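You operate a simulated robot arm through the tools that you are given. There is no shell and no other tool. Be economical: measure what you need, move in short steps, check, and stop when the job is done.

Carry out the task below with a simulated two-armed robot. There is one attempt and no reset: what you move stays moved.

Task
Swing the spout clear, lift out the soaked potato and empty the orange bowl.
Fine: spout over the rinse sink; potato on the flatbread cloth; tip the bowl into the wash sink, then stand it on the drainer; the tap stays off.

Only the result counts: the job must be done as asked and must still hold three seconds after the hand-in. Knocking over, shifting, dropping, spilling or breaking anything else fails it. Flat cloth is picked up by pressing the open fingertips on it (5 to 10 N) and closing them slowly along it; thin cloth reads only 2 to 8 mm in the jaws.

Robot
Two 6-joint arms with two-finger parallel grippers on one trunk, on a base that drives. Base frame: it is fixed to the floor where the robot stands at the start and does not move with it; the origin is under the middle of the robot, x ahead of it, y to its left, z up; the surface under the hand at the start is at about z = 0.74. Units: m, rad, N and s.
The left shoulder is at the start at [0.05, 0.17, 1.11], the right one opposite. Each reaches about 1.092 m from its shoulder. Places, roughly: drainer [0.6, -0.6, 0.9]; tap lever [1, -0.1, 1]; tap spout [1, -0.1, 1.1]; wash sink [0.9, 0.1, 0.8]; whole lemon [1, 0.5, 1]. Payload 1.57 kg a hand.
The tool frame of a hand sits at the grasp point between the pads (the TCP): z along the fingers, y along the line on which they close. The tips reach 0.03 m beyond it. The gripper opens to 0.08 m. The fingers are 0.017 m wide and 0.012 m thick; the gripper's body (0.04 by 0.082 m) begins 0.08 m behind the TCP.
Orientation is that of the tool frame in the base frame, as a unit quaternion [x, y, z, w]. With the fingers straight down and closing along the base's y, the tool's x points along the base's -x, its y along +y and its z along -z.

Tools
- The arms move only by the tool servo_tool. It takes "left_rows", "right_rows" or both (then of equal length, played together; a hand with none holds still); each is a list of rows, each an object (a shift or turn left out is 0, a gripper value left out holds the last) with "claw": the closure in counts, from 0 (fully open) to 255 (shut); "slide": the shift along the base's x, y, z in m, a list of three; "angular": the turn, a rotation vector about the base's x, y, z in degrees, a list of three. In form: [{"claw": claw, "slide": [tx, ty, tz], "angular": [rx, ry, rz]}, ...]. A call has 1 to 20 rows; each row is the pose to reach, as a shift and turn from the pose commanded when the call began. Each row takes 0.2 s and may step no farther than 0.05 m and 0.15 rad from the row before; otherwise, or with a gripper value out of range, the whole call is refused. Where a pose cannot be reached the arm comes as near as it can. A force on the tool above 70 N (or 10 N above the force at the start of the call, whichever is more), or a blocked arm, ends the call early, and 0.2 s more pass. The fingers move at their own pace (about 0.072 m/s each) and stop on an object; they squeeze with about 43 N. The grip force told is the motor's: it shows also when the fingers shut on nothing. Time passes only in rows, and 0.2 s behind the last, so rows that repeat a pose let the fingers close. The reply holds the time, the measured pose of the TCP, the force on the tool along the base axes, the opening and the grip force, in the units named above and with some noise, with the torque about the TCP (base axes, N m) and any sound that the robot's microphone picked up, and new pictures: "show" is both (left out), scene, wrist or none (wrist: the cameras of the hands that moved).
- Cameras (640 x 400 px; columns grow to the right, rows downward): "scene" is now at [0.0364, -0.0308, 1.6912]; the picture's right is [-0.35, -0.94, 0.00], its down [-0.61, 0.23, -0.76] and it looks along [0.71, -0.26, -0.65] (base axes); focal length 255 px, centre (320, 200). "left" rides on the left gripper at [0.072, 0.007, -0.122] in its tool frame; the picture's right is [-0.09, 1.00, 0.00], its down [-0.84, -0.08, -0.54] and it looks along [-0.54, -0.05, 0.84] (tool axes); focal length 238 px, centre (320, 200). "right" rides on the right gripper at [0.072, -0.007, -0.122] in its tool frame; the picture's right is [0.09, 1.00, 0.00], its down [-0.84, 0.08, -0.54] and it looks along [-0.54, 0.05, 0.84] (tool axes); focal length 238 px, centre (320, 200). There is no depth. A picture from a camera that has moved, and an enlarged one, comes with that camera's place and axes in the base frame and with its lens.
- slide_trunk(by): slides the trunk up (or, below 0, down) by that many m; the arms and the scene camera ride with it, the base frame stays. It gives what a move gives, with no picture.
- base_move(legs): drives the robot by 1 to 6 legs, each [ahead, left, turn to the left] in m, m and rad, along the robot's own axes; the way and the turn of a leg run together, so that a leg with both is an arc; at most 1.5 m and 3.142 rad a leg. The arms and the cameras ride along, it lands a little off, and it stops where it bumps. It gives what a move gives, and a new picture of the scene camera.
- pan_tilt(pan, tilt): turns the head with the scene camera to pan (to the left, within 1.501 rad either way) and tilt (down, from -0.506 to 1.204), counted from straight ahead of the robot. It gives what a move gives, and a new picture of the scene camera.
- inspect(camera, box): a new picture of the part [left, top, right, bottom] of that camera's present view, enlarged. No time passes.
- job_done(): hands the job in; it is judged then, once.

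Work in short steps. Places have to be worked out from the pictures, the camera data and where the tool is seen: move nearer, look again, correct. Check each grasp and each placing, and mend what went wrong. You have 120 turns and 260 pictures in all, those below and enlarged ones among them. Open the grippers and draw the arms clear of the work before you hand the job in, unless the task says otherwise; then end with one line.

The tools are called after "Call:" as a command line: name --argument value ..., lists and objects as JSON in quotes. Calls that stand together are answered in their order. servo_tool: Moves the arms, as the interface text tells. Its arguments: {"type":"object","properties":{"left_rows":{"type":"array"},"right_rows":{"type":"array"},"show":{"type":"string","enum":["both","scene","wrist","none"]}},"required":[]} The other tools are called the same way: slide_trunk (by) slides the trunk up or down; base_move (legs) drives the base; pan_tilt (pan, tilt) turns the head that bears the scene camera; inspect (camera, box) takes an enlarged picture of a part of a camera's view; job_done () hands the job in.

At the start:

```text
time: 0.0
left_eef_pos: [0.685, 0.3855, 1.0007]
left_tcp_rot: [-0.001, 1.0, 0.0, 0.0]
left_ft_force: [-0.6, -0.2, 0.9]
left_torque: [0.01, 0.01, 0.0]
left_grip_width: 0.08
left_grip_force: 0.1
right_eef_pos: [0.6341, -0.1675, 0.9995]
right_tcp_rot: [-0.001, 1.0, 0.0, 0.001]
right_ft_force: [0.1, -0.2, 0.0]
right_torque: [0.01, 0.02, 0.01]
right_grip_width: 0.0801
right_grip_force: 0.0
trunk travel left (down, up): [-0.725, 0.245]
robot x, y, heading: [0.0018, -0.0008, -0.001]
head pan, tilt: [-0.354, 0.709]
```

scene: 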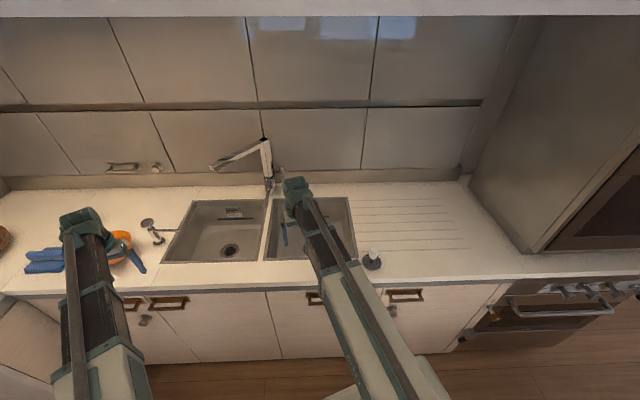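
right: 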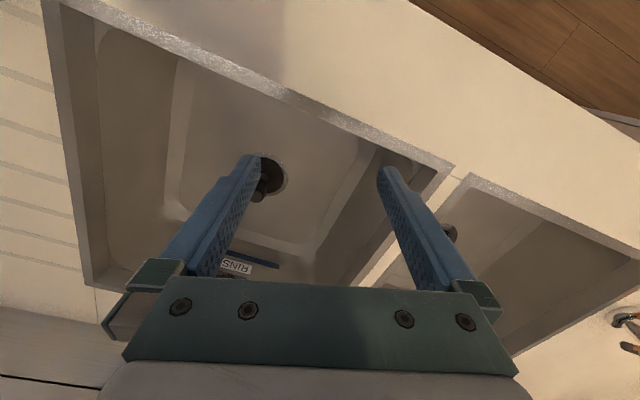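
left: 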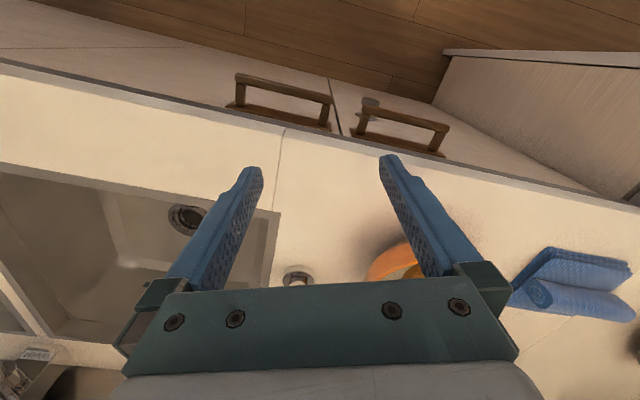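

The sinks and the tap are in view; I look closer at the labels, tap and the bowl area.

Call:
inspect --camera "scene" --box '[130, 120, 390, 280]'

Call:
pan_tilt --pan 0.5 --tilt 0.75

```text
2.46 times, centred on (260, 200) of scene
camera zoom: at [0.0364, -0.0308, 1.6912], right [-0.35, -0.94, 0.0], down [-0.61, 0.23, -0.76], along [0.71, -0.26, -0.65], focal length 627 px, centre (468, 200)
```

zoom: 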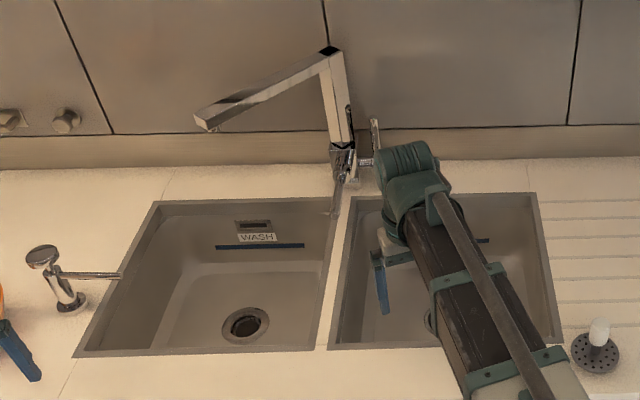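

```text
time: 1.2
left_eef_pos: [0.6853, 0.3865, 0.9994]
left_tcp_rot: [0.0, 1.0, 0.0, 0.0]
left_ft_force: [0.4, -0.4, 0.6]
left_torque: [0.03, -0.01, -0.04]
left_grip_width: 0.0801
left_grip_force: 0.0
right_eef_pos: [0.6339, -0.1677, 1.0]
right_tcp_rot: [0.001, 1.0, 0.001, 0.0]
right_ft_force: [-0.6, 0.0, -0.7]
right_torque: [0.02, 0.05, 0.02]
right_grip_width: 0.0801
right_grip_force: 0.0
trunk travel left (down, up): [-0.725, 0.245]
robot x, y, heading: [0.0034, 0.0026, 0.002]
head pan, tilt: [0.499, 0.75]
camera scene: at [0.0298, 0.0381, 1.6876], right [0.48, -0.88, 0.0], down [-0.6, -0.33, -0.73], along [0.64, 0.35, -0.68], focal length 255 px, centre (320, 200)
```

scene: 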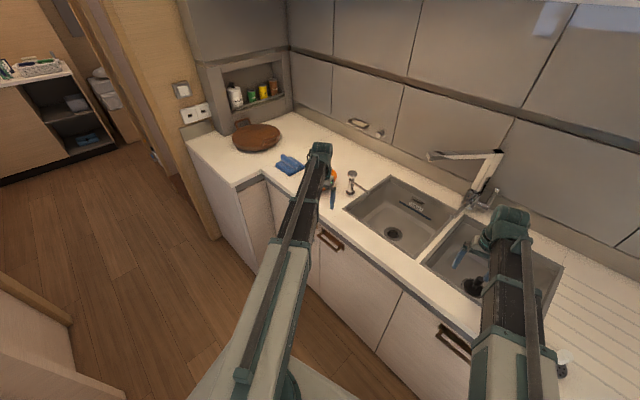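

The left arm hides the bowl. I zoom in on the left counter.

Call:
inspect --camera "scene" --box '[220, 100, 380, 200]'

Call:
inspect --camera "left" --box '[330, 200, 640, 400]'

```text
4.00 times, centred on (300, 150) of scene
camera zoom: at [0.0298, 0.0381, 1.6876], right [0.48, -0.88, 0.0], down [-0.6, -0.33, -0.73], along [0.64, 0.35, -0.68], focal length 1019 px, centre (400, 400)
```

zoom: 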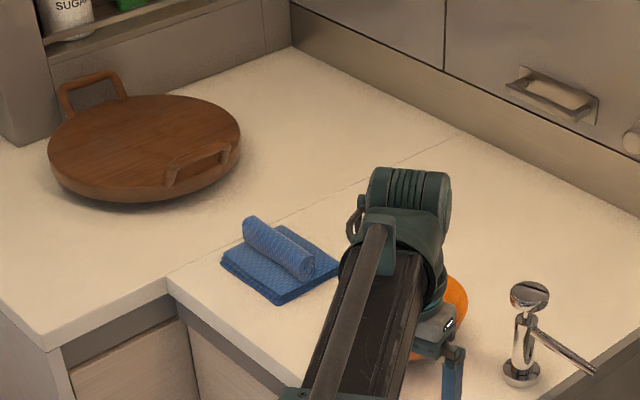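

```text
2.00 times, centred on (485, 300) of left
camera zoom: at [0.6133, 0.3917, 1.1227], right [0.09, 1.0, 0.0], down [0.84, -0.08, 0.54], along [0.54, -0.05, -0.84], focal length 477 px, centre (-10, 0)
```

zoom: 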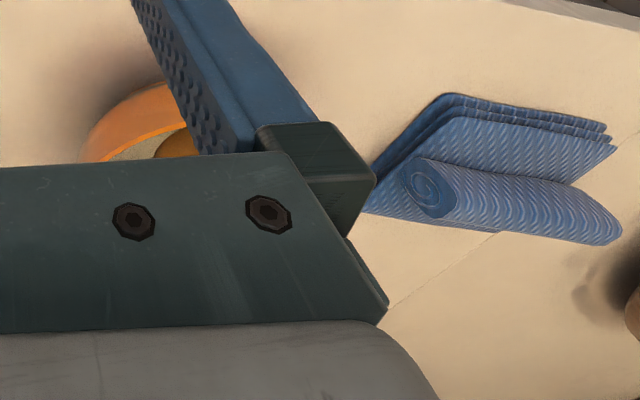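

I draw the left arm back and up so that the bowl is visible.

Call:
servo_tool --left_rows '[{"slide": [-0.03, 0, 0.03]}, {"slide": [-0.06, 0, 0.06]}, {"slide": [-0.09, 0, 0.09]}, {"slide": [-0.12, 0, 0.12]}, {"slide": [-0.15, 0, 0.15]}, {"slide": [-0.18, 0, 0.18]}, {"slide": [-0.21, 0, 0.2]}, {"slide": [-0.24, 0, 0.2]}]'

Call:
pan_tilt --pan 1.4 --tilt 0.5

Call:
pan_tilt --pan -1.2 --tilt 0.5

Call:
pan_tilt --pan 0.4 --tilt 0.65

Call:
inspect --camera "scene" --box '[200, 100, 400, 225]'

```text
time: 3.0
left_eef_pos: [0.447, 0.3926, 0.9999]
left_tcp_rot: [0.0, 1.0, 0.0, 0.0]
left_ft_force: [0.9, -0.2, 0.4]
left_torque: [-0.05, -0.02, 0.03]
left_grip_width: 0.08
left_grip_force: 0.0
left hand out of reach, approached as far as the arm can: row 1, 2, 3, 4, 5, 6, 7, 8
right_eef_pos: [0.6331, -0.1661, 1.0003]
right_tcp_rot: [0.0, 1.0, -0.001, 0.001]
right_ft_force: [-0.4, -0.4, 0.3]
right_torque: [0.02, 0.0, 0.01]
right_grip_width: 0.0801
right_grip_force: 0.0
trunk travel left (down, up): [-0.725, 0.245]
robot x, y, heading: [0.0008, -0.0006, 0.003]
head pan, tilt: [0.499, 0.75]
camera scene: at [0.0296, 0.0382, 1.6877], right [0.48, -0.88, 0.0], down [-0.6, -0.33, -0.73], along [0.64, 0.35, -0.68], focal length 255 px, centre (320, 200)
camera left: at [0.375, 0.398, 1.1228], right [0.09, 1.0, 0.0], down [0.84, -0.08, 0.54], along [0.54, -0.05, -0.84], focal length 238 px, centre (320, 200)
```

scene: 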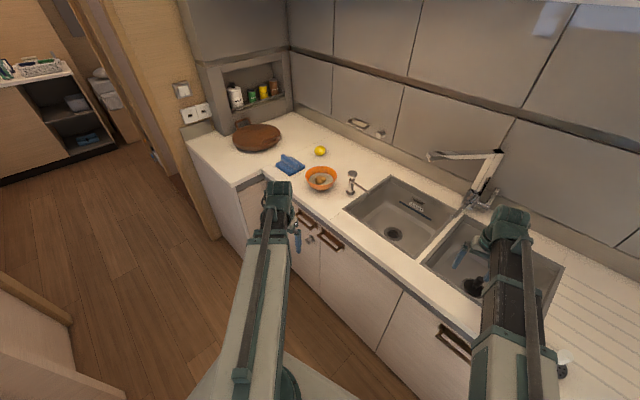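
left: 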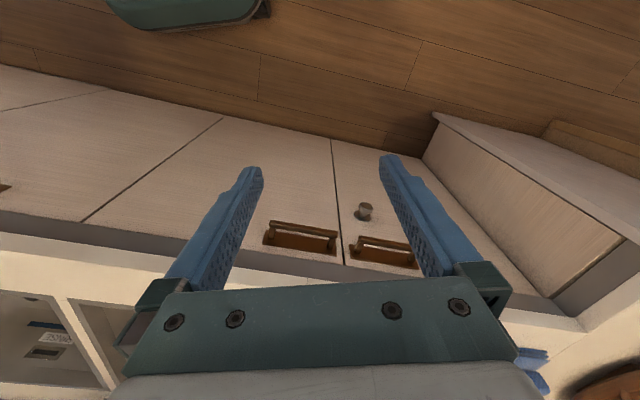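

```text
time: 4.2
left_eef_pos: [0.4463, 0.3932, 0.9996]
left_tcp_rot: [0.0, 1.0, 0.0, 0.0]
left_ft_force: [-0.1, 0.1, -0.5]
left_torque: [0.01, 0.0, 0.0]
left_grip_width: 0.0803
left_grip_force: 0.1
right_eef_pos: [0.6334, -0.1665, 1.0002]
right_tcp_rot: [0.0, 1.0, 0.0, 0.001]
right_ft_force: [0.1, 0.0, -0.3]
right_torque: [0.03, 0.03, 0.01]
right_grip_width: 0.0799
right_grip_force: 0.0
trunk travel left (down, up): [-0.725, 0.245]
robot x, y, heading: [0.0013, 0.0013, 0.002]
head pan, tilt: [1.4, 0.499]
camera scene: at [-0.0274, 0.0882, 1.7096], right [0.99, -0.17, 0.0], down [-0.08, -0.47, -0.88], along [0.15, 0.86, -0.48], focal length 255 px, centre (320, 200)
```

scene: 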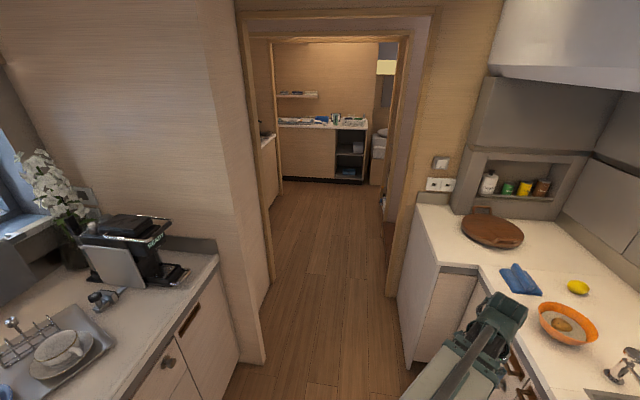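

```text
time: 6.5
left_eef_pos: [0.4478, 0.3931, 0.9993]
left_tcp_rot: [0.0, 1.0, 0.0, 0.0]
left_ft_force: [0.1, -0.2, -0.5]
left_torque: [-0.03, 0.02, 0.01]
left_grip_width: 0.08
left_grip_force: 0.0
right_eef_pos: [0.6345, -0.1668, 1.0001]
right_tcp_rot: [0.0, 1.0, -0.001, 0.001]
right_ft_force: [0.1, 0.2, -0.1]
right_torque: [-0.02, -0.01, 0.0]
right_grip_width: 0.0797
right_grip_force: 0.1
trunk travel left (down, up): [-0.725, 0.245]
robot x, y, heading: [-0.0038, 0.0004, -0.001]
head pan, tilt: [-1.201, 0.499]
camera scene: at [-0.01, -0.0863, 1.7096], right [-0.93, -0.36, 0.0], down [-0.17, 0.45, -0.88], along [0.32, -0.82, -0.48], focal length 255 px, centre (320, 200)
```

scene: 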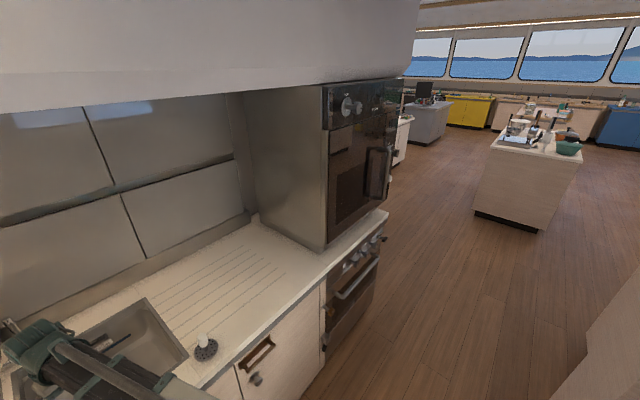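

```text
time: 8.2
left_eef_pos: [0.4472, 0.3921, 1.0001]
left_tcp_rot: [0.0, 1.0, 0.001, 0.0]
left_ft_force: [-0.3, 0.7, 0.0]
left_torque: [0.0, -0.01, 0.02]
left_grip_width: 0.0799
left_grip_force: 0.0
right_eef_pos: [0.6339, -0.1681, 1.0]
right_tcp_rot: [0.0, 1.0, 0.001, 0.001]
right_ft_force: [0.2, -0.8, 0.7]
right_torque: [0.03, 0.0, -0.01]
right_grip_width: 0.08
right_grip_force: 0.0
trunk travel left (down, up): [-0.725, 0.245]
robot x, y, heading: [0.0023, -0.0016, 0.002]
head pan, tilt: [0.4, 0.649]
camera scene: at [0.037, 0.0323, 1.6962], right [0.39, -0.92, 0.0], down [-0.56, -0.23, -0.8], along [0.73, 0.31, -0.6], focal length 255 px, centre (320, 200)
```

scene: 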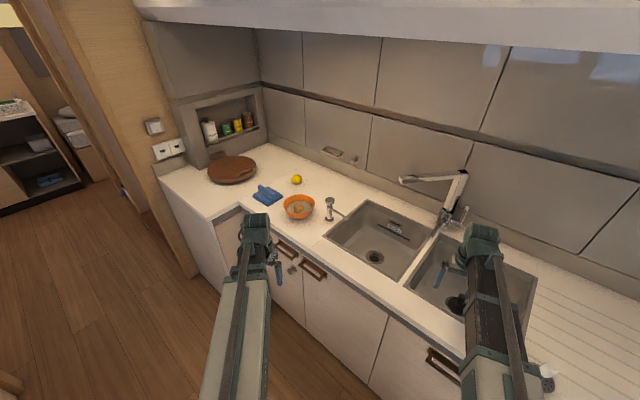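

```text
3.20 times, centred on (300, 162) of scene
camera zoom: at [0.037, 0.0323, 1.6962], right [0.39, -0.92, 0.0], down [-0.56, -0.23, -0.8], along [0.73, 0.31, -0.6], focal length 815 px, centre (384, 320)
```

zoom: 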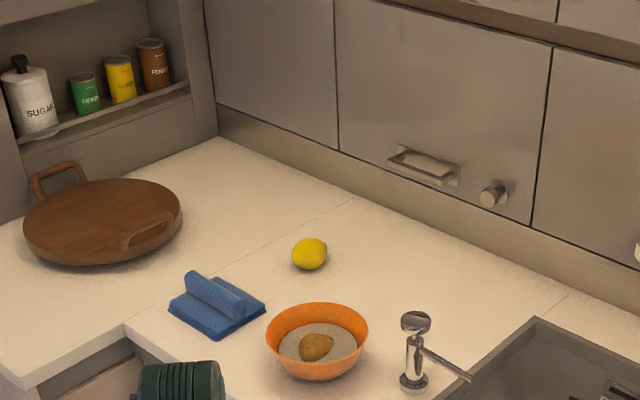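

The counter is turned about -0.35 rad to the base; wash sink around (0.89, 0.1), rinse sink around (0.76, -0.24), tap column about (1.10, -0.15), spout tip about (0.95, 0.07, 1.15). I raise the trunk and bring the right hand back, then look at the tap closely.

Call:
slide_trunk --by 0.2

Call:
servo_tool --right_rows '[{"slide": [-0.03, -0.03, 0]}, {"slide": [-0.06, -0.06, 0]}, {"slide": [-0.09, -0.09, 0]}, {"slide": [-0.12, -0.12, 0]}, {"slide": [-0.15, -0.15, 0]}, {"slide": [-0.17, -0.18, 0]}, {"slide": [-0.18, -0.22, 0]}]' --show "none"

Call:
pan_tilt --pan -0.1 --tilt 0.7

Call:
inspect --camera "scene" --box '[240, 100, 440, 225]'

```text
time: 10.3
left_eef_pos: [0.4482, 0.3921, 1.2004]
left_tcp_rot: [0.0, 1.0, 0.0, -0.001]
left_ft_force: [0.1, 0.4, -0.3]
left_torque: [0.01, 0.01, -0.02]
left_grip_width: 0.0798
left_grip_force: 0.1
right_eef_pos: [0.6344, -0.1673, 1.1995]
right_tcp_rot: [-0.001, 1.0, 0.0, 0.001]
right_ft_force: [0.6, -0.9, 0.9]
right_torque: [-0.01, 0.02, 0.01]
right_grip_width: 0.0799
right_grip_force: 0.1
trunk travel left (down, up): [-0.925, 0.045]
robot x, y, heading: [-0.0012, 0.0007, 0.0]
head pan, tilt: [0.4, 0.649]
```

```text
time: 11.9
left_eef_pos: [0.4469, 0.3911, 1.2007]
left_tcp_rot: [-0.001, 1.0, 0.0, 0.0]
left_ft_force: [0.6, -0.6, 0.0]
left_torque: [0.05, 0.01, 0.0]
left_grip_width: 0.08
left_grip_force: 0.1
right_eef_pos: [0.4562, -0.3894, 1.1996]
right_tcp_rot: [-0.001, 1.0, 0.001, 0.001]
right_ft_force: [-0.3, -0.1, 1.0]
right_torque: [-0.01, -0.02, -0.02]
right_grip_width: 0.08
right_grip_force: 0.0
trunk travel left (down, up): [-0.925, 0.045]
robot x, y, heading: [-0.0021, 0.001, -0.0]
head pan, tilt: [0.4, 0.649]
```

```text
time: 12.9
left_eef_pos: [0.4465, 0.3926, 1.2]
left_tcp_rot: [0.0, 1.0, 0.0, 0.0]
left_ft_force: [0.1, -0.2, 0.1]
left_torque: [0.03, 0.04, -0.02]
left_grip_width: 0.08
left_grip_force: 0.1
right_eef_pos: [0.4553, -0.3874, 1.1993]
right_tcp_rot: [0.0, 1.0, 0.0, 0.0]
right_ft_force: [-0.3, -0.7, 0.7]
right_torque: [0.01, -0.01, 0.0]
right_grip_width: 0.08
right_grip_force: 0.0
trunk travel left (down, up): [-0.925, 0.045]
robot x, y, heading: [-0.0017, 0.0003, 0.001]
head pan, tilt: [-0.099, 0.7]
camera scene: at [0.0415, -0.0098, 1.8919], right [-0.1, -1.0, 0.0], down [-0.64, 0.06, -0.76], along [0.76, -0.08, -0.64], focal length 255 px, centre (320, 200)
```

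scene: 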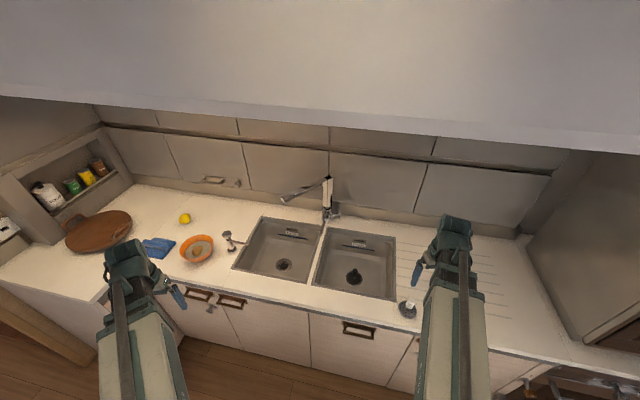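

```text
3.20 times, centred on (340, 162) of scene
camera zoom: at [0.0415, -0.0098, 1.8919], right [-0.1, -1.0, 0.0], down [-0.64, 0.06, -0.76], along [0.76, -0.08, -0.64], focal length 815 px, centre (256, 320)
```

zoom: 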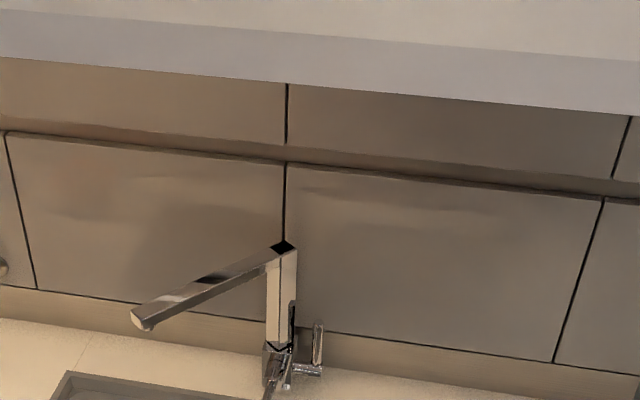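

Triangulating: elbow about (1.09, -0.16, 1.16), spout tip about (0.89, 0.06, 1.18). I bring the closed left hand to the left/behind side of the spout, clear of it.

Call:
servo_tool --left_rows '[{"claw": 255, "slide": [0.042, -0.014, -0.003]}, {"slide": [0.084, -0.028, -0.006]}, {"slide": [0.126, -0.042, -0.009]}, {"slide": [0.168, -0.056, -0.012]}, {"slide": [0.21, -0.07, -0.015]}, {"slide": [0.252, -0.084, -0.018]}, {"slide": [0.294, -0.098, -0.021]}, {"slide": [0.336, -0.112, -0.024]}, {"slide": [0.378, -0.126, -0.027]}, {"slide": [0.42, -0.14, -0.03]}, {"slide": [0.462, -0.154, -0.033]}, {"slide": [0.504, -0.168, -0.036]}, {"slide": [0.54, -0.18, -0.039]}]'

Call:
inspect --camera "scene" --box '[240, 130, 400, 230]'

```text
time: 15.7
left_eef_pos: [0.9215, 0.2112, 1.1987]
left_tcp_rot: [0.0, 1.0, 0.0, 0.0]
left_ft_force: [-0.1, 0.2, 0.2]
left_torque: [0.01, 0.01, 0.03]
left_grip_width: 0.0
left_grip_force: 20.6
left hand out of reach, approached as far as the arm can: row 1, 2, 3, 4, 5, 6, 7, 8, 9, 10, 11, 12, 13
right_eef_pos: [0.4555, -0.388, 1.2007]
right_tcp_rot: [0.0, 1.0, 0.0, 0.0]
right_ft_force: [0.2, -0.2, 0.0]
right_torque: [0.0, 0.03, -0.01]
right_grip_width: 0.08
right_grip_force: 0.1
trunk travel left (down, up): [-0.925, 0.045]
robot x, y, heading: [0.0005, -0.0025, -0.005]
head pan, tilt: [-0.099, 0.7]
camera scene: at [0.0423, -0.0103, 1.8919], right [-0.1, -1.0, 0.0], down [-0.64, 0.06, -0.76], along [0.76, -0.08, -0.64], focal length 255 px, centre (320, 200)
camera left: at [0.8501, 0.2167, 1.3223], right [0.09, 1.0, 0.0], down [0.84, -0.08, 0.54], along [0.54, -0.05, -0.84], focal length 238 px, centre (320, 200)
```

scene: 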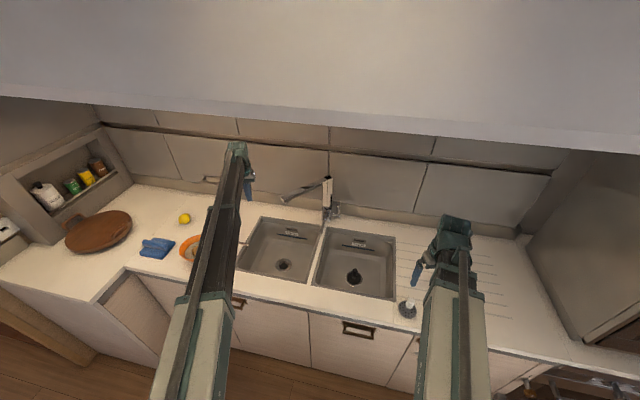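
left: 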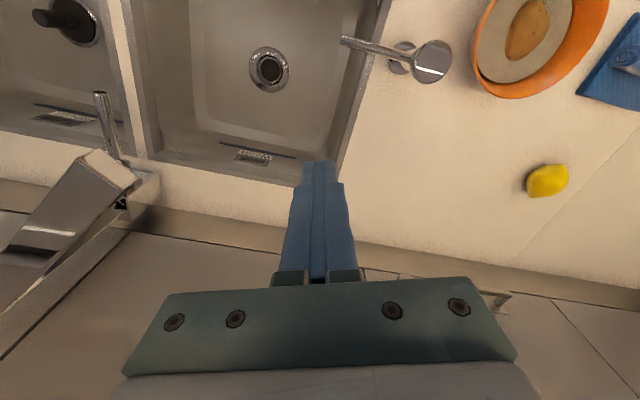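

```text
4.00 times, centred on (320, 180) of scene
camera zoom: at [0.0423, -0.0103, 1.8919], right [-0.1, -1.0, 0.0], down [-0.64, 0.06, -0.76], along [0.76, -0.08, -0.64], focal length 1019 px, centre (320, 280)
```

zoom: 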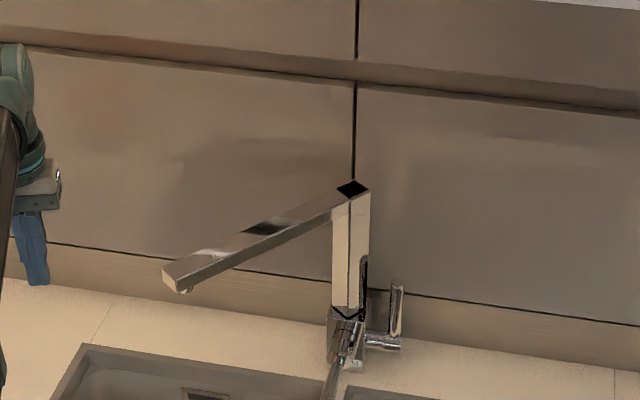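

The hand stopped at (0.92, 0.21, 1.20) with z not followed; I test a small downward shift to see where the commanded pose stands.

Call:
servo_tool --left_rows '[{"slide": [0, 0, -0.03]}, {"slide": [0.0, 0, -0.04]}]' --show "none"

```text
time: 16.3
left_eef_pos: [0.9199, 0.2121, 1.1991]
left_tcp_rot: [0.0, 1.0, 0.0, 0.0]
left_ft_force: [0.0, 0.7, 0.4]
left_torque: [-0.01, 0.0, -0.03]
left_grip_width: 0.0003
left_grip_force: 20.8
left hand out of reach, approached as far as the arm can: row 1, 2
right_eef_pos: [0.4547, -0.3865, 1.1987]
right_tcp_rot: [0.0, 1.0, 0.0, 0.001]
right_ft_force: [0.6, 0.4, 0.5]
right_torque: [-0.02, 0.0, -0.01]
right_grip_width: 0.08
right_grip_force: 0.2
trunk travel left (down, up): [-0.925, 0.045]
robot x, y, heading: [-0.0044, -0.0019, 0.001]
head pan, tilt: [-0.099, 0.7]
```

The command still sits above the reachable height, so I go on lowering it.

Call:
servo_tool --left_rows '[{"slide": [0, 0, -0.04]}, {"slide": [0.0, 0, -0.08]}, {"slide": [0.0, 0, -0.12]}, {"slide": [0.0, 0, -0.14]}]' --show "none"

```text
time: 17.3
left_eef_pos: [0.918, 0.2105, 1.2002]
left_tcp_rot: [-0.001, 1.0, 0.0, 0.0]
left_ft_force: [-0.5, 0.1, -0.6]
left_torque: [-0.01, -0.03, -0.01]
left_grip_width: 0.0
left_grip_force: 21.9
left hand out of reach, approached as far as the arm can: row 1, 2, 3, 4
right_eef_pos: [0.4545, -0.3869, 1.1998]
right_tcp_rot: [0.0, 1.0, -0.001, 0.001]
right_ft_force: [0.6, -0.2, -0.5]
right_torque: [0.01, 0.0, 0.0]
right_grip_width: 0.0802
right_grip_force: 0.1
trunk travel left (down, up): [-0.925, 0.045]
robot x, y, heading: [0.0005, -0.0018, -0.002]
head pan, tilt: [-0.099, 0.7]
```

Still held. I test an upward and downward move on the right hand, and a small pure y move on the left, to learn what limits it.

Call:
servo_tool --right_rows '[{"slide": [0, 0, -0.03]}, {"slide": [0, 0, -0.05]}]' --left_rows '[{"slide": [-0.03, 0.02, 0]}, {"slide": [-0.05, 0.03, 0]}]' --show "none"

Call:
servo_tool --left_rows '[{"slide": [0, 0, -0.04]}, {"slide": [0, 0, -0.08]}]' --show "none"

```text
time: 17.9
left_eef_pos: [0.8709, 0.2391, 1.2003]
left_tcp_rot: [0.0, 1.0, -0.001, 0.0]
left_ft_force: [0.6, 0.0, 0.6]
left_torque: [-0.02, -0.01, 0.04]
left_grip_width: 0.0001
left_grip_force: 21.2
right_eef_pos: [0.4544, -0.3883, 1.2003]
right_tcp_rot: [0.0, 1.0, 0.0, 0.001]
right_ft_force: [0.0, 0.2, -0.6]
right_torque: [0.02, 0.0, 0.01]
right_grip_width: 0.08
right_grip_force: 0.0
right hand out of reach, approached as far as the arm can: row 1, 2
trunk travel left (down, up): [-0.925, 0.045]
robot x, y, heading: [0.0014, -0.0029, 0.002]
head pan, tilt: [-0.099, 0.7]
```

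```text
time: 18.5
left_eef_pos: [0.8705, 0.2401, 1.1997]
left_tcp_rot: [0.0, 1.0, 0.0, 0.001]
left_ft_force: [-0.6, -0.8, 0.5]
left_torque: [0.01, 0.0, -0.01]
left_grip_width: 0.0
left_grip_force: 21.2
left hand out of reach, approached as far as the arm can: row 1, 2
right_eef_pos: [0.4543, -0.3863, 1.1992]
right_tcp_rot: [0.0, 1.0, 0.001, 0.001]
right_ft_force: [-0.4, 0.3, -0.3]
right_torque: [-0.03, 0.0, 0.04]
right_grip_width: 0.0802
right_grip_force: 0.1
trunk travel left (down, up): [-0.925, 0.045]
robot x, y, heading: [0.0053, -0.0033, -0.004]
head pan, tilt: [-0.099, 0.7]
```

The arms behave planar: with fingers down, height comes only from the trunk, and horizontal reach is about 0.87 m. I drive 0.15 m ahead and lower the trunk 0.045 so that the fingertips reach just below the spout.

Call:
base_move --legs '[[0.15, 0, 0]]'

Call:
slide_trunk --by -0.045

Call:
inspect --camera "left" --box '[0, 0, 640, 400]'

```text
time: 19.8
left_eef_pos: [1.0196, 0.2387, 1.1987]
left_tcp_rot: [0.001, 1.0, 0.0, -0.001]
left_ft_force: [0.1, 0.7, 0.4]
left_torque: [0.02, 0.03, 0.01]
left_grip_width: 0.0
left_grip_force: 20.5
right_eef_pos: [0.6026, -0.3881, 1.1986]
right_tcp_rot: [0.001, 1.0, 0.0, -0.001]
right_ft_force: [2.2, 0.8, -0.1]
right_torque: [0.05, 0.01, 0.01]
right_grip_width: 0.0799
right_grip_force: 0.1
trunk travel left (down, up): [-0.925, 0.045]
robot x, y, heading: [0.1492, 0.0013, -0.001]
head pan, tilt: [-0.099, 0.7]
camera scene: at [0.1915, -0.0102, 1.8918], right [-0.1, -0.99, 0.0], down [-0.64, 0.07, -0.76], along [0.76, -0.08, -0.65], focal length 255 px, centre (320, 200)
```

scene: 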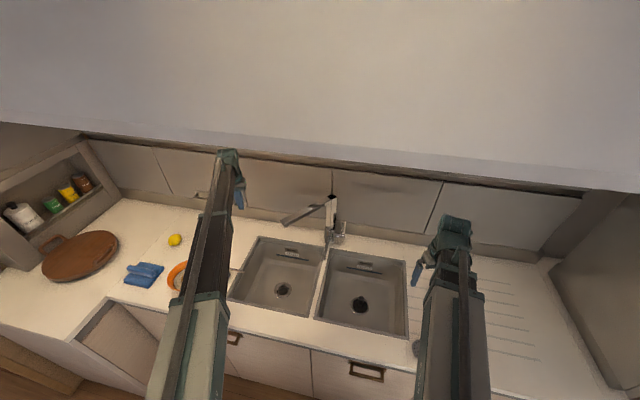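

```text
time: 20.7
left_eef_pos: [1.0187, 0.2392, 1.1542]
left_tcp_rot: [0.0, 1.0, -0.001, 0.0]
left_ft_force: [0.3, 0.4, 0.5]
left_torque: [-0.04, 0.0, -0.01]
left_grip_width: 0.0002
left_grip_force: 21.2
right_eef_pos: [0.6014, -0.3889, 1.1549]
right_tcp_rot: [0.001, 1.0, 0.0, 0.001]
right_ft_force: [0.7, -0.6, 0.3]
right_torque: [-0.01, 0.01, -0.01]
right_grip_width: 0.0801
right_grip_force: 0.2
trunk travel left (down, up): [-0.88, 0.09]
robot x, y, heading: [0.1476, -0.0004, 0.0]
head pan, tilt: [-0.099, 0.7]
```

```text
1.00 times, centred on (320, 200) of left (not enlarged: the box is as wide or as high as the picture)
camera zoom: at [0.9465, 0.2436, 1.2777], right [0.09, 1.0, 0.0], down [0.84, -0.08, 0.54], along [0.54, -0.05, -0.84], focal length 238 px, centre (320, 200)
```

zoom: 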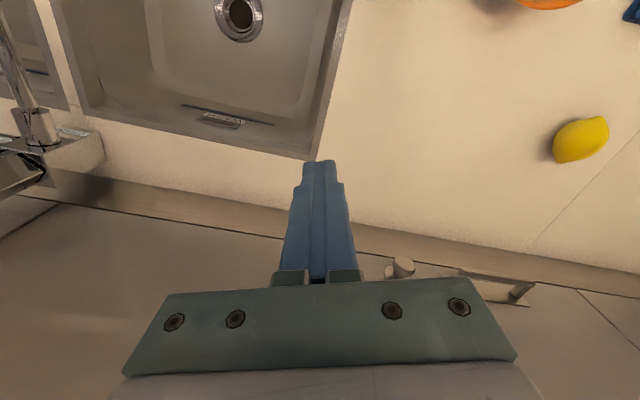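

The spout geometry holds up. I bring the hand behind the spout to about (1.015, 0.05).

Call:
servo_tool --left_rows '[{"slide": [0, -0.045, 0]}, {"slide": [0, -0.09, 0]}, {"slide": [0, -0.135, 0]}, {"slide": [0, -0.175, 0]}]'

Call:
inspect --camera "scene" --box '[220, 130, 420, 255]'

```text
time: 21.7
left_eef_pos: [1.0177, 0.0632, 1.156]
left_tcp_rot: [0.001, 1.0, 0.0, 0.0]
left_ft_force: [0.5, -0.8, -0.3]
left_torque: [0.02, -0.01, 0.03]
left_grip_width: 0.0
left_grip_force: 21.4
right_eef_pos: [0.6017, -0.39, 1.1547]
right_tcp_rot: [0.0, 1.0, 0.0, 0.001]
right_ft_force: [-0.8, -1.4, -0.7]
right_torque: [0.01, 0.01, 0.0]
right_grip_width: 0.0802
right_grip_force: 0.0
trunk travel left (down, up): [-0.88, 0.09]
robot x, y, heading: [0.1502, 0.0004, 0.0]
head pan, tilt: [-0.099, 0.7]
camera scene: at [0.1891, -0.0108, 1.8469], right [-0.1, -0.99, 0.0], down [-0.64, 0.07, -0.76], along [0.76, -0.08, -0.64], focal length 255 px, centre (320, 200)
camera left: at [0.9455, 0.0685, 1.2777], right [0.09, 1.0, 0.0], down [0.84, -0.08, 0.54], along [0.54, -0.05, -0.84], focal length 238 px, centre (320, 200)
```

scene: 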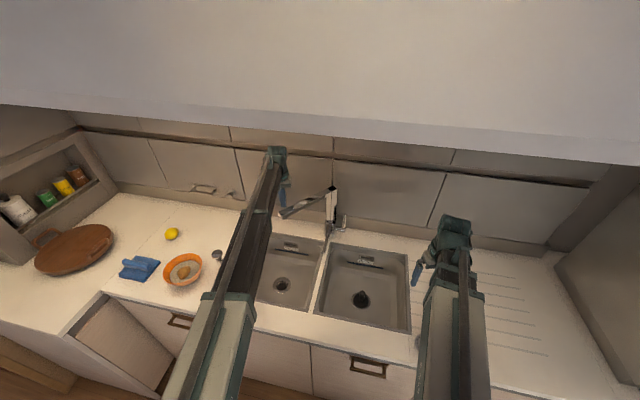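
left: 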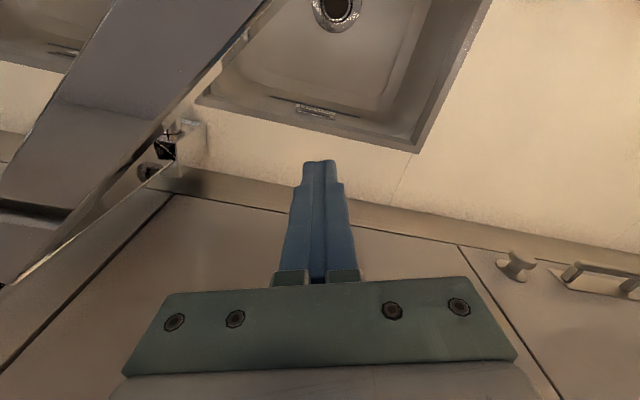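

```text
3.20 times, centred on (320, 192) of scene
camera zoom: at [0.1891, -0.0108, 1.8469], right [-0.1, -0.99, 0.0], down [-0.64, 0.07, -0.76], along [0.76, -0.08, -0.64], focal length 815 px, centre (320, 224)
```

zoom: 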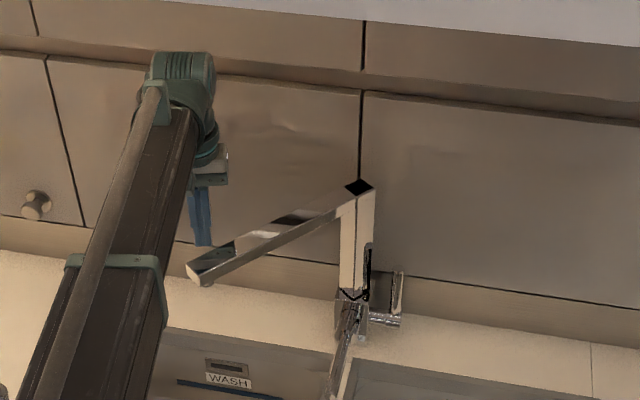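

Fingers are about 7 cm behind the spout. I push it round the column in an arc, first half, while the right hand clears to the right.

Call:
servo_tool --left_rows '[{"slide": [-0.013, -0.016, 0]}, {"slide": [-0.048, -0.033, 0]}, {"slide": [-0.079, -0.055, 0]}, {"slide": [-0.106, -0.082, 0]}, {"slide": [-0.128, -0.113, 0]}]' --right_rows '[{"slide": [-0.02, -0.03, 0]}, {"slide": [-0.04, -0.06, 0]}, {"slide": [-0.06, -0.09, 0]}, {"slide": [-0.08, -0.12, 0]}, {"slide": [-0.1, -0.14, 0]}]'

```text
time: 22.9
left_eef_pos: [0.8884, -0.0512, 1.1538]
left_tcp_rot: [0.0, 1.0, 0.0, 0.0]
left_ft_force: [-1.1, 0.1, 0.4]
left_torque: [0.01, -0.04, 0.0]
left_grip_width: 0.0001
left_grip_force: 21.7
right_eef_pos: [0.4993, -0.5273, 1.1544]
right_tcp_rot: [0.0, 1.0, 0.0, 0.001]
right_ft_force: [0.5, -0.4, 0.4]
right_torque: [0.01, -0.01, 0.0]
right_grip_width: 0.0799
right_grip_force: 0.1
trunk travel left (down, up): [-0.88, 0.09]
robot x, y, heading: [0.15, -0.0032, -0.003]
head pan, tilt: [-0.099, 0.7]
camera scene: at [0.1884, -0.0112, 1.8469], right [-0.1, -0.99, 0.0], down [-0.64, 0.07, -0.77], along [0.76, -0.08, -0.64], focal length 255 px, centre (320, 200)
camera right: at [0.4278, -0.5325, 1.2782], right [-0.09, 1.0, 0.0], down [0.84, 0.08, 0.54], along [0.54, 0.05, -0.84], focal length 238 px, centre (320, 200)
camera left: at [0.8171, -0.0451, 1.278], right [0.09, 1.0, 0.0], down [0.84, -0.08, 0.54], along [0.54, -0.05, -0.84], focal length 238 px, centre (320, 200)
```

scene: 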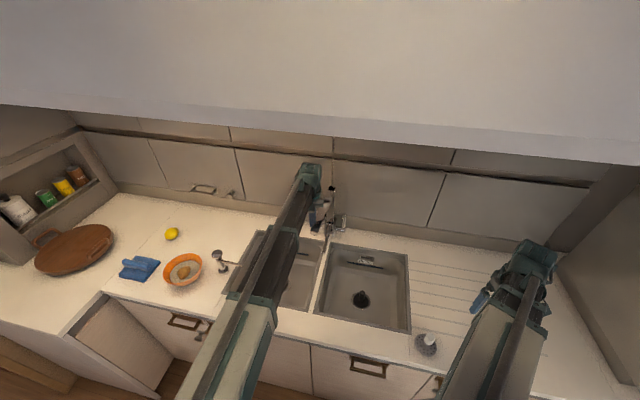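
right: 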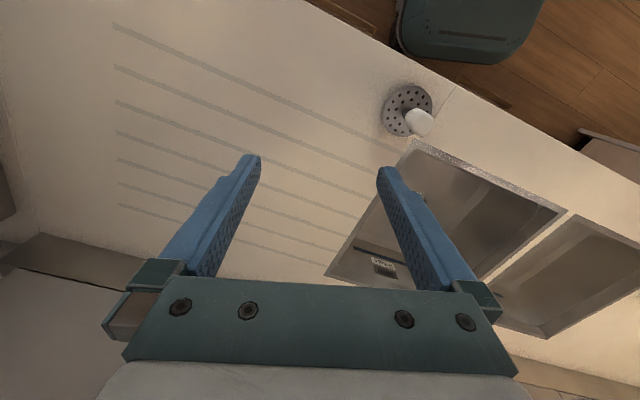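
left: 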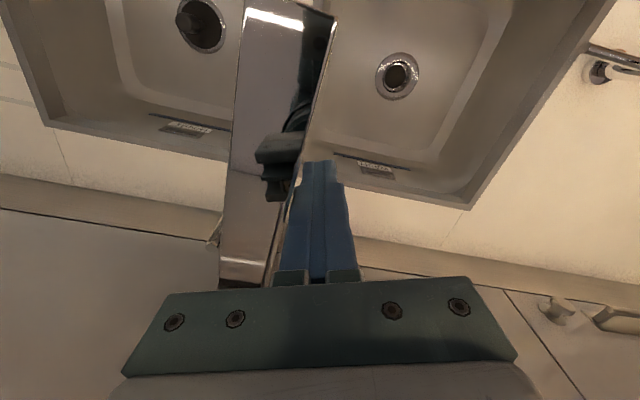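

The spout follows. I continue the arc to bring it over the rinse sink.

Call:
servo_tool --left_rows '[{"slide": [-0.015, -0.034, 0]}, {"slide": [-0.025, -0.071, 0]}, {"slide": [-0.028, -0.109, 0]}, {"slide": [-0.026, -0.147, 0]}]'

```text
time: 23.9
left_eef_pos: [0.8613, -0.1855, 1.1555]
left_tcp_rot: [-0.002, 1.0, 0.002, -0.002]
left_ft_force: [-17.2, 42.7, -22.0]
left_torque: [-0.99, -0.29, 0.18]
left_grip_width: 0.0002
left_grip_force: 21.6
right_eef_pos: [0.5005, -0.518, 1.1569]
right_tcp_rot: [0.001, 1.0, -0.003, 0.001]
right_ft_force: [-0.1, 0.3, 0.5]
right_torque: [-0.06, 0.0, 0.04]
right_grip_width: 0.08
right_grip_force: 0.1
trunk travel left (down, up): [-0.88, 0.09]
robot x, y, heading: [0.1451, 0.0027, -0.005]
head pan, tilt: [-0.099, 0.7]
camera scene: at [0.1888, 0.0002, 1.8463], right [-0.1, -1.0, 0.01], down [-0.64, 0.06, -0.77], along [0.76, -0.08, -0.64], focal length 255 px, centre (320, 200)
camera left: at [0.7896, -0.1807, 1.2785], right [0.09, 1.0, 0.0], down [0.84, -0.07, 0.54], along [0.54, -0.04, -0.84], focal length 238 px, centre (320, 200)
```

scene: 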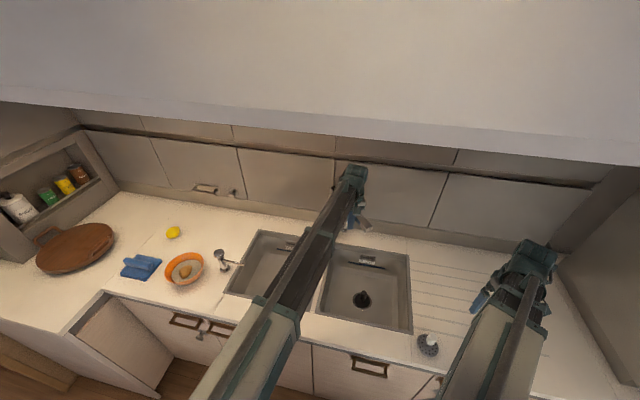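
left: 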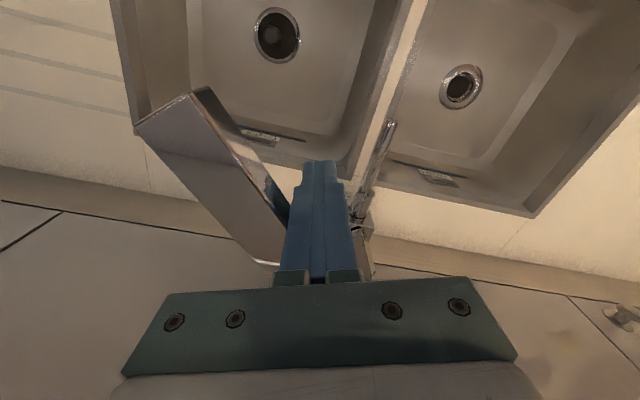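

The force jumped to ~45 N – the spout seems to be at its stop, with its end about (0.81, -0.25), over the rinse sink. I back off along the arc and look at the tap.

Call:
servo_tool --left_rows '[{"slide": [0.002, 0.03, 0]}, {"slide": [0.005, 0.07, 0]}, {"slide": [-0.0, 0.115, 0]}, {"slide": [-0.01, 0.16, 0]}, {"slide": [-0.04, 0.2, 0]}, {"slide": [-0.08, 0.23, 0]}, {"slide": [-0.12, 0.26, 0]}, {"slide": [-0.16, 0.29, 0]}, {"slide": [-0.2, 0.32, 0]}]' --show "scene"

Call:
inspect --camera "scene" --box '[220, 140, 440, 278]'

```text
time: 25.9
left_eef_pos: [0.6649, 0.1241, 1.1554]
left_tcp_rot: [0.002, 1.0, 0.0, 0.0]
left_ft_force: [-0.2, -0.1, -0.4]
left_torque: [-0.02, 0.02, -0.03]
left_grip_width: 0.0002
left_grip_force: 21.1
right_eef_pos: [0.4986, -0.5256, 1.1553]
right_tcp_rot: [0.001, 1.0, 0.0, 0.001]
right_ft_force: [0.0, -0.4, 0.0]
right_torque: [-0.03, 0.0, -0.03]
right_grip_width: 0.0799
right_grip_force: 0.0
trunk travel left (down, up): [-0.88, 0.09]
robot x, y, heading: [0.1463, 0.002, -0.005]
head pan, tilt: [-0.099, 0.7]
camera scene: at [0.1879, -0.0095, 1.8469], right [-0.1, -0.99, 0.0], down [-0.64, 0.07, -0.77], along [0.76, -0.08, -0.64], focal length 255 px, centre (320, 200)
```

scene: 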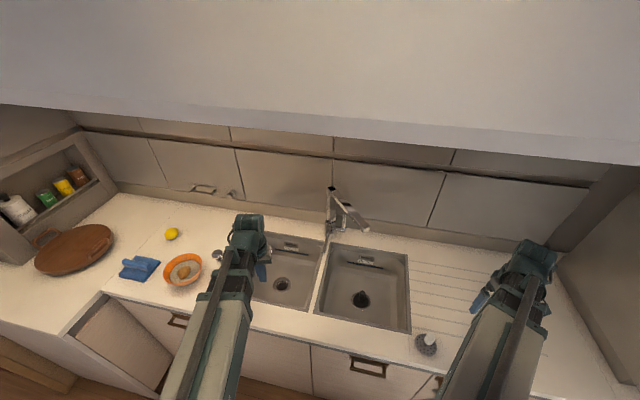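

```text
2.90 times, centred on (330, 209) of scene
camera zoom: at [0.1879, -0.0095, 1.8469], right [-0.1, -0.99, 0.0], down [-0.64, 0.07, -0.77], along [0.76, -0.08, -0.64], focal length 738 px, centre (291, 174)
```

zoom: 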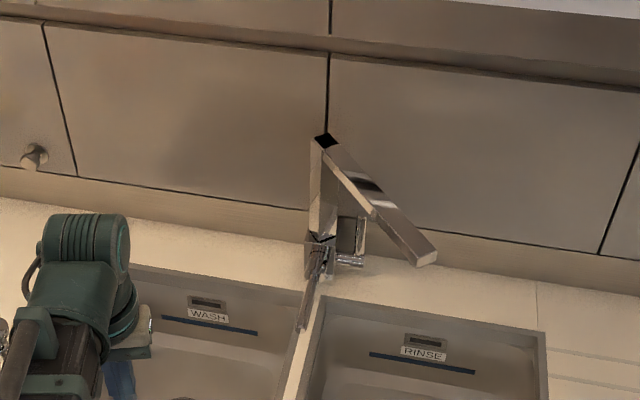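

Spout end is about (0.82, -0.25), over the rinse sink. The strainer near the drainer looks different; I check it.

Call:
inspect --camera "scene" --box '[380, 300, 480, 362]'

Call:
inspect --camera "right" --box '[320, 50, 500, 160]'

```text
6.40 times, centred on (430, 331) of scene
camera zoom: at [0.1879, -0.0095, 1.8469], right [-0.1, -0.99, 0.0], down [-0.64, 0.07, -0.77], along [0.76, -0.08, -0.64], focal length 1631 px, centre (-384, -638)
```

zoom: 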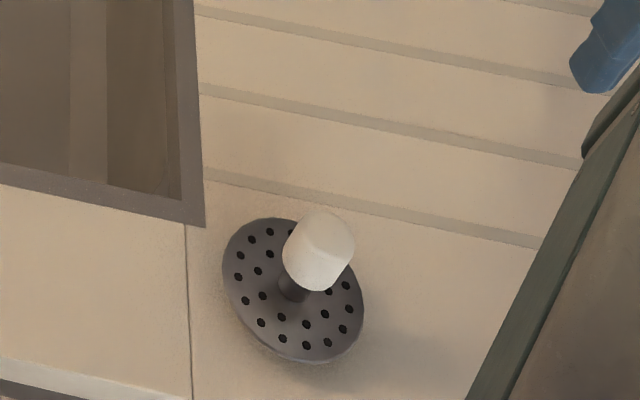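

```text
3.56 times, centred on (410, 105) of right
camera zoom: at [0.4273, -0.5312, 1.2788], right [-0.09, 1.0, 0.0], down [0.84, 0.08, 0.54], along [0.54, 0.05, -0.84], focal length 848 px, centre (0, 538)
```

zoom: 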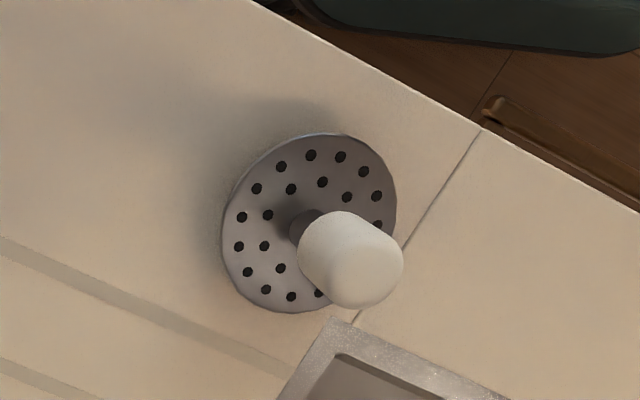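

All fine there. Now I drive left about 0.25 m so that the left arm reaches bowl and cloth, and look.

Call:
base_move --legs '[[0, 0.27, 0]]'

Call:
pan_tilt --pan 0.35 --tilt 0.85

Call:
inspect --camera "scene" --box '[240, 80, 440, 205]'

```text
time: 27.8
left_eef_pos: [0.6661, 0.3922, 1.1549]
left_tcp_rot: [0.003, 1.0, 0.0, 0.0]
left_ft_force: [-0.1, 0.3, -0.5]
left_torque: [-0.01, 0.01, 0.0]
left_grip_width: 0.0001
left_grip_force: 20.7
right_eef_pos: [0.4978, -0.257, 1.156]
right_tcp_rot: [0.003, 1.0, -0.001, 0.001]
right_ft_force: [-0.3, 0.7, -0.4]
right_torque: [0.0, -0.01, -0.05]
right_grip_width: 0.0802
right_grip_force: 0.1
trunk travel left (down, up): [-0.88, 0.09]
robot x, y, heading: [0.1475, 0.2715, -0.009]
head pan, tilt: [-0.099, 0.7]
camera scene: at [0.1901, 0.2608, 1.8469], right [-0.11, -0.99, 0.0], down [-0.64, 0.07, -0.76], along [0.76, -0.08, -0.64], focal length 255 px, centre (320, 200)
```

scene: 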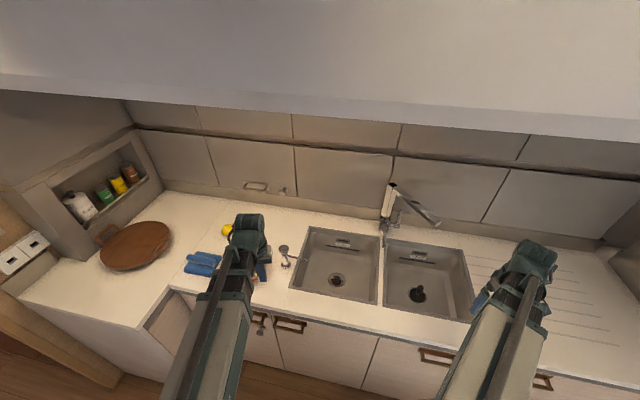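

```text
time: 28.7
left_eef_pos: [0.6668, 0.3904, 1.1546]
left_tcp_rot: [0.004, 1.0, 0.0, 0.0]
left_ft_force: [0.4, 0.8, 0.5]
left_torque: [0.0, 0.01, 0.02]
left_grip_width: 0.0
left_grip_force: 20.9
right_eef_pos: [0.4984, -0.258, 1.155]
right_tcp_rot: [0.003, 1.0, 0.001, 0.001]
right_ft_force: [-0.5, 0.3, 0.2]
right_torque: [0.01, 0.0, -0.01]
right_grip_width: 0.0801
right_grip_force: 0.1
trunk travel left (down, up): [-0.88, 0.09]
robot x, y, heading: [0.1467, 0.2687, -0.006]
head pan, tilt: [0.351, 0.85]
camera scene: at [0.1792, 0.2946, 1.8346], right [0.34, -0.94, 0.0], down [-0.71, -0.25, -0.66], along [0.62, 0.22, -0.75], focal length 255 px, centre (320, 200)
```

scene: 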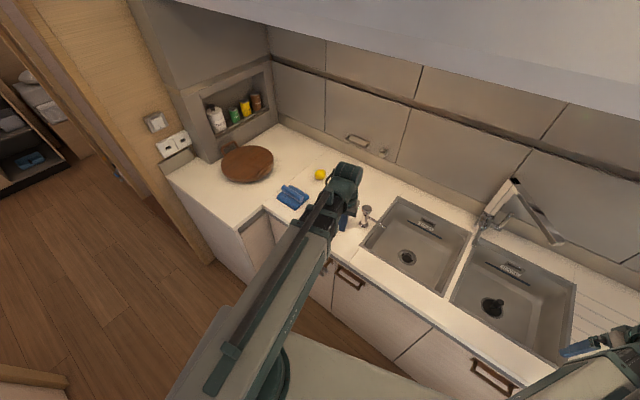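

```text
3.20 times, centred on (340, 142) of scene
camera zoom: at [0.1792, 0.2946, 1.8346], right [0.34, -0.94, 0.0], down [-0.71, -0.25, -0.66], along [0.62, 0.22, -0.75], focal length 815 px, centre (256, 384)
```

zoom: 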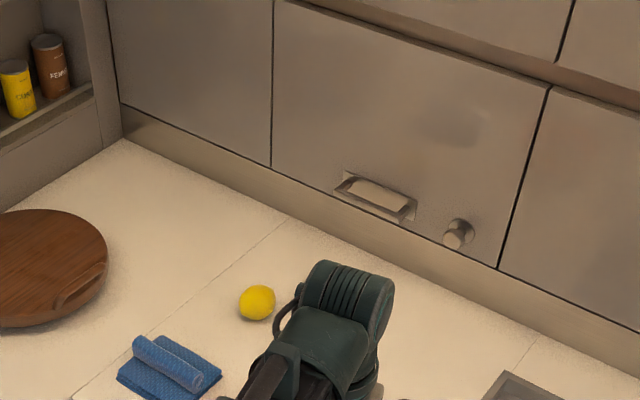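

The arm hides the bowl, so I place the opened left hand just in front of the bowl to view it with the wrist camera.

Call:
servo_tool --left_rows '[{"claw": 0, "slide": [0.0, 0.03, 0]}, {"slide": [-0.0, 0.06, 0]}, {"slide": [0.0, 0.09, 0]}, {"slide": [0.0, 0.11, 0]}]' --show "both"

Call:
inspect --camera "left" --box '[160, 60, 480, 260]'

```text
time: 29.7
left_eef_pos: [0.6697, 0.501, 1.1547]
left_tcp_rot: [0.004, 1.0, 0.0, 0.0]
left_ft_force: [-0.3, -0.5, 0.9]
left_torque: [0.0, 0.0, -0.01]
left_grip_width: 0.08
left_grip_force: 0.0
right_eef_pos: [0.4979, -0.2572, 1.1553]
right_tcp_rot: [0.002, 1.0, 0.001, 0.001]
right_ft_force: [0.1, -0.2, -0.4]
right_torque: [0.01, 0.02, 0.03]
right_grip_width: 0.08
right_grip_force: 0.0
trunk travel left (down, up): [-0.88, 0.09]
robot x, y, heading: [0.1491, 0.2686, -0.012]
head pan, tilt: [0.351, 0.85]
camera scene: at [0.1793, 0.2948, 1.8346], right [0.34, -0.94, 0.0], down [-0.71, -0.25, -0.66], along [0.62, 0.22, -0.75], focal length 255 px, centre (320, 200)
camera left: at [0.597, 0.5062, 1.2777], right [0.1, 1.0, 0.0], down [0.84, -0.08, 0.54], along [0.54, -0.05, -0.84], focal length 238 px, centre (320, 200)
```

scene: 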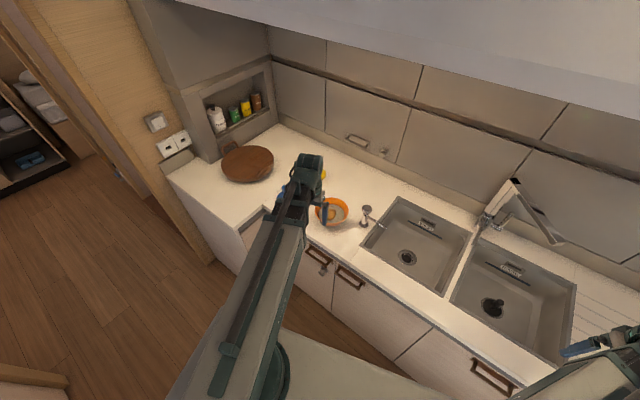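
left: 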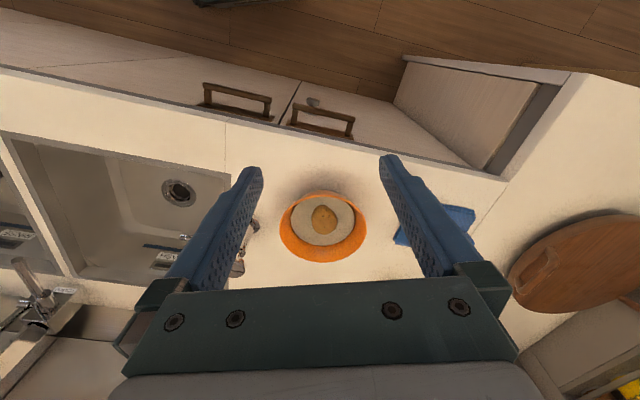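

```text
2.00 times, centred on (320, 160) of left
camera zoom: at [0.597, 0.5062, 1.2777], right [0.1, 1.0, 0.0], down [0.84, -0.08, 0.54], along [0.54, -0.05, -0.84], focal length 477 px, centre (320, 280)
```

zoom: 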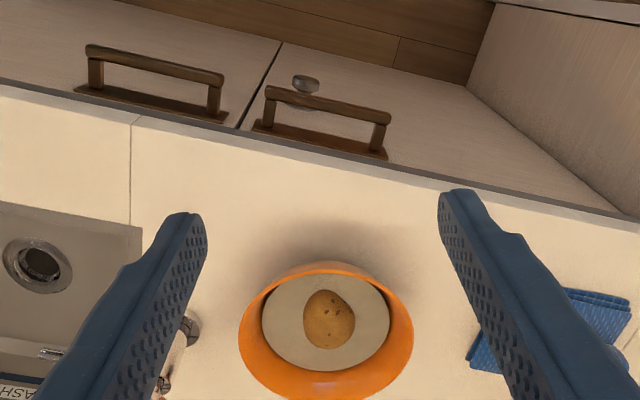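

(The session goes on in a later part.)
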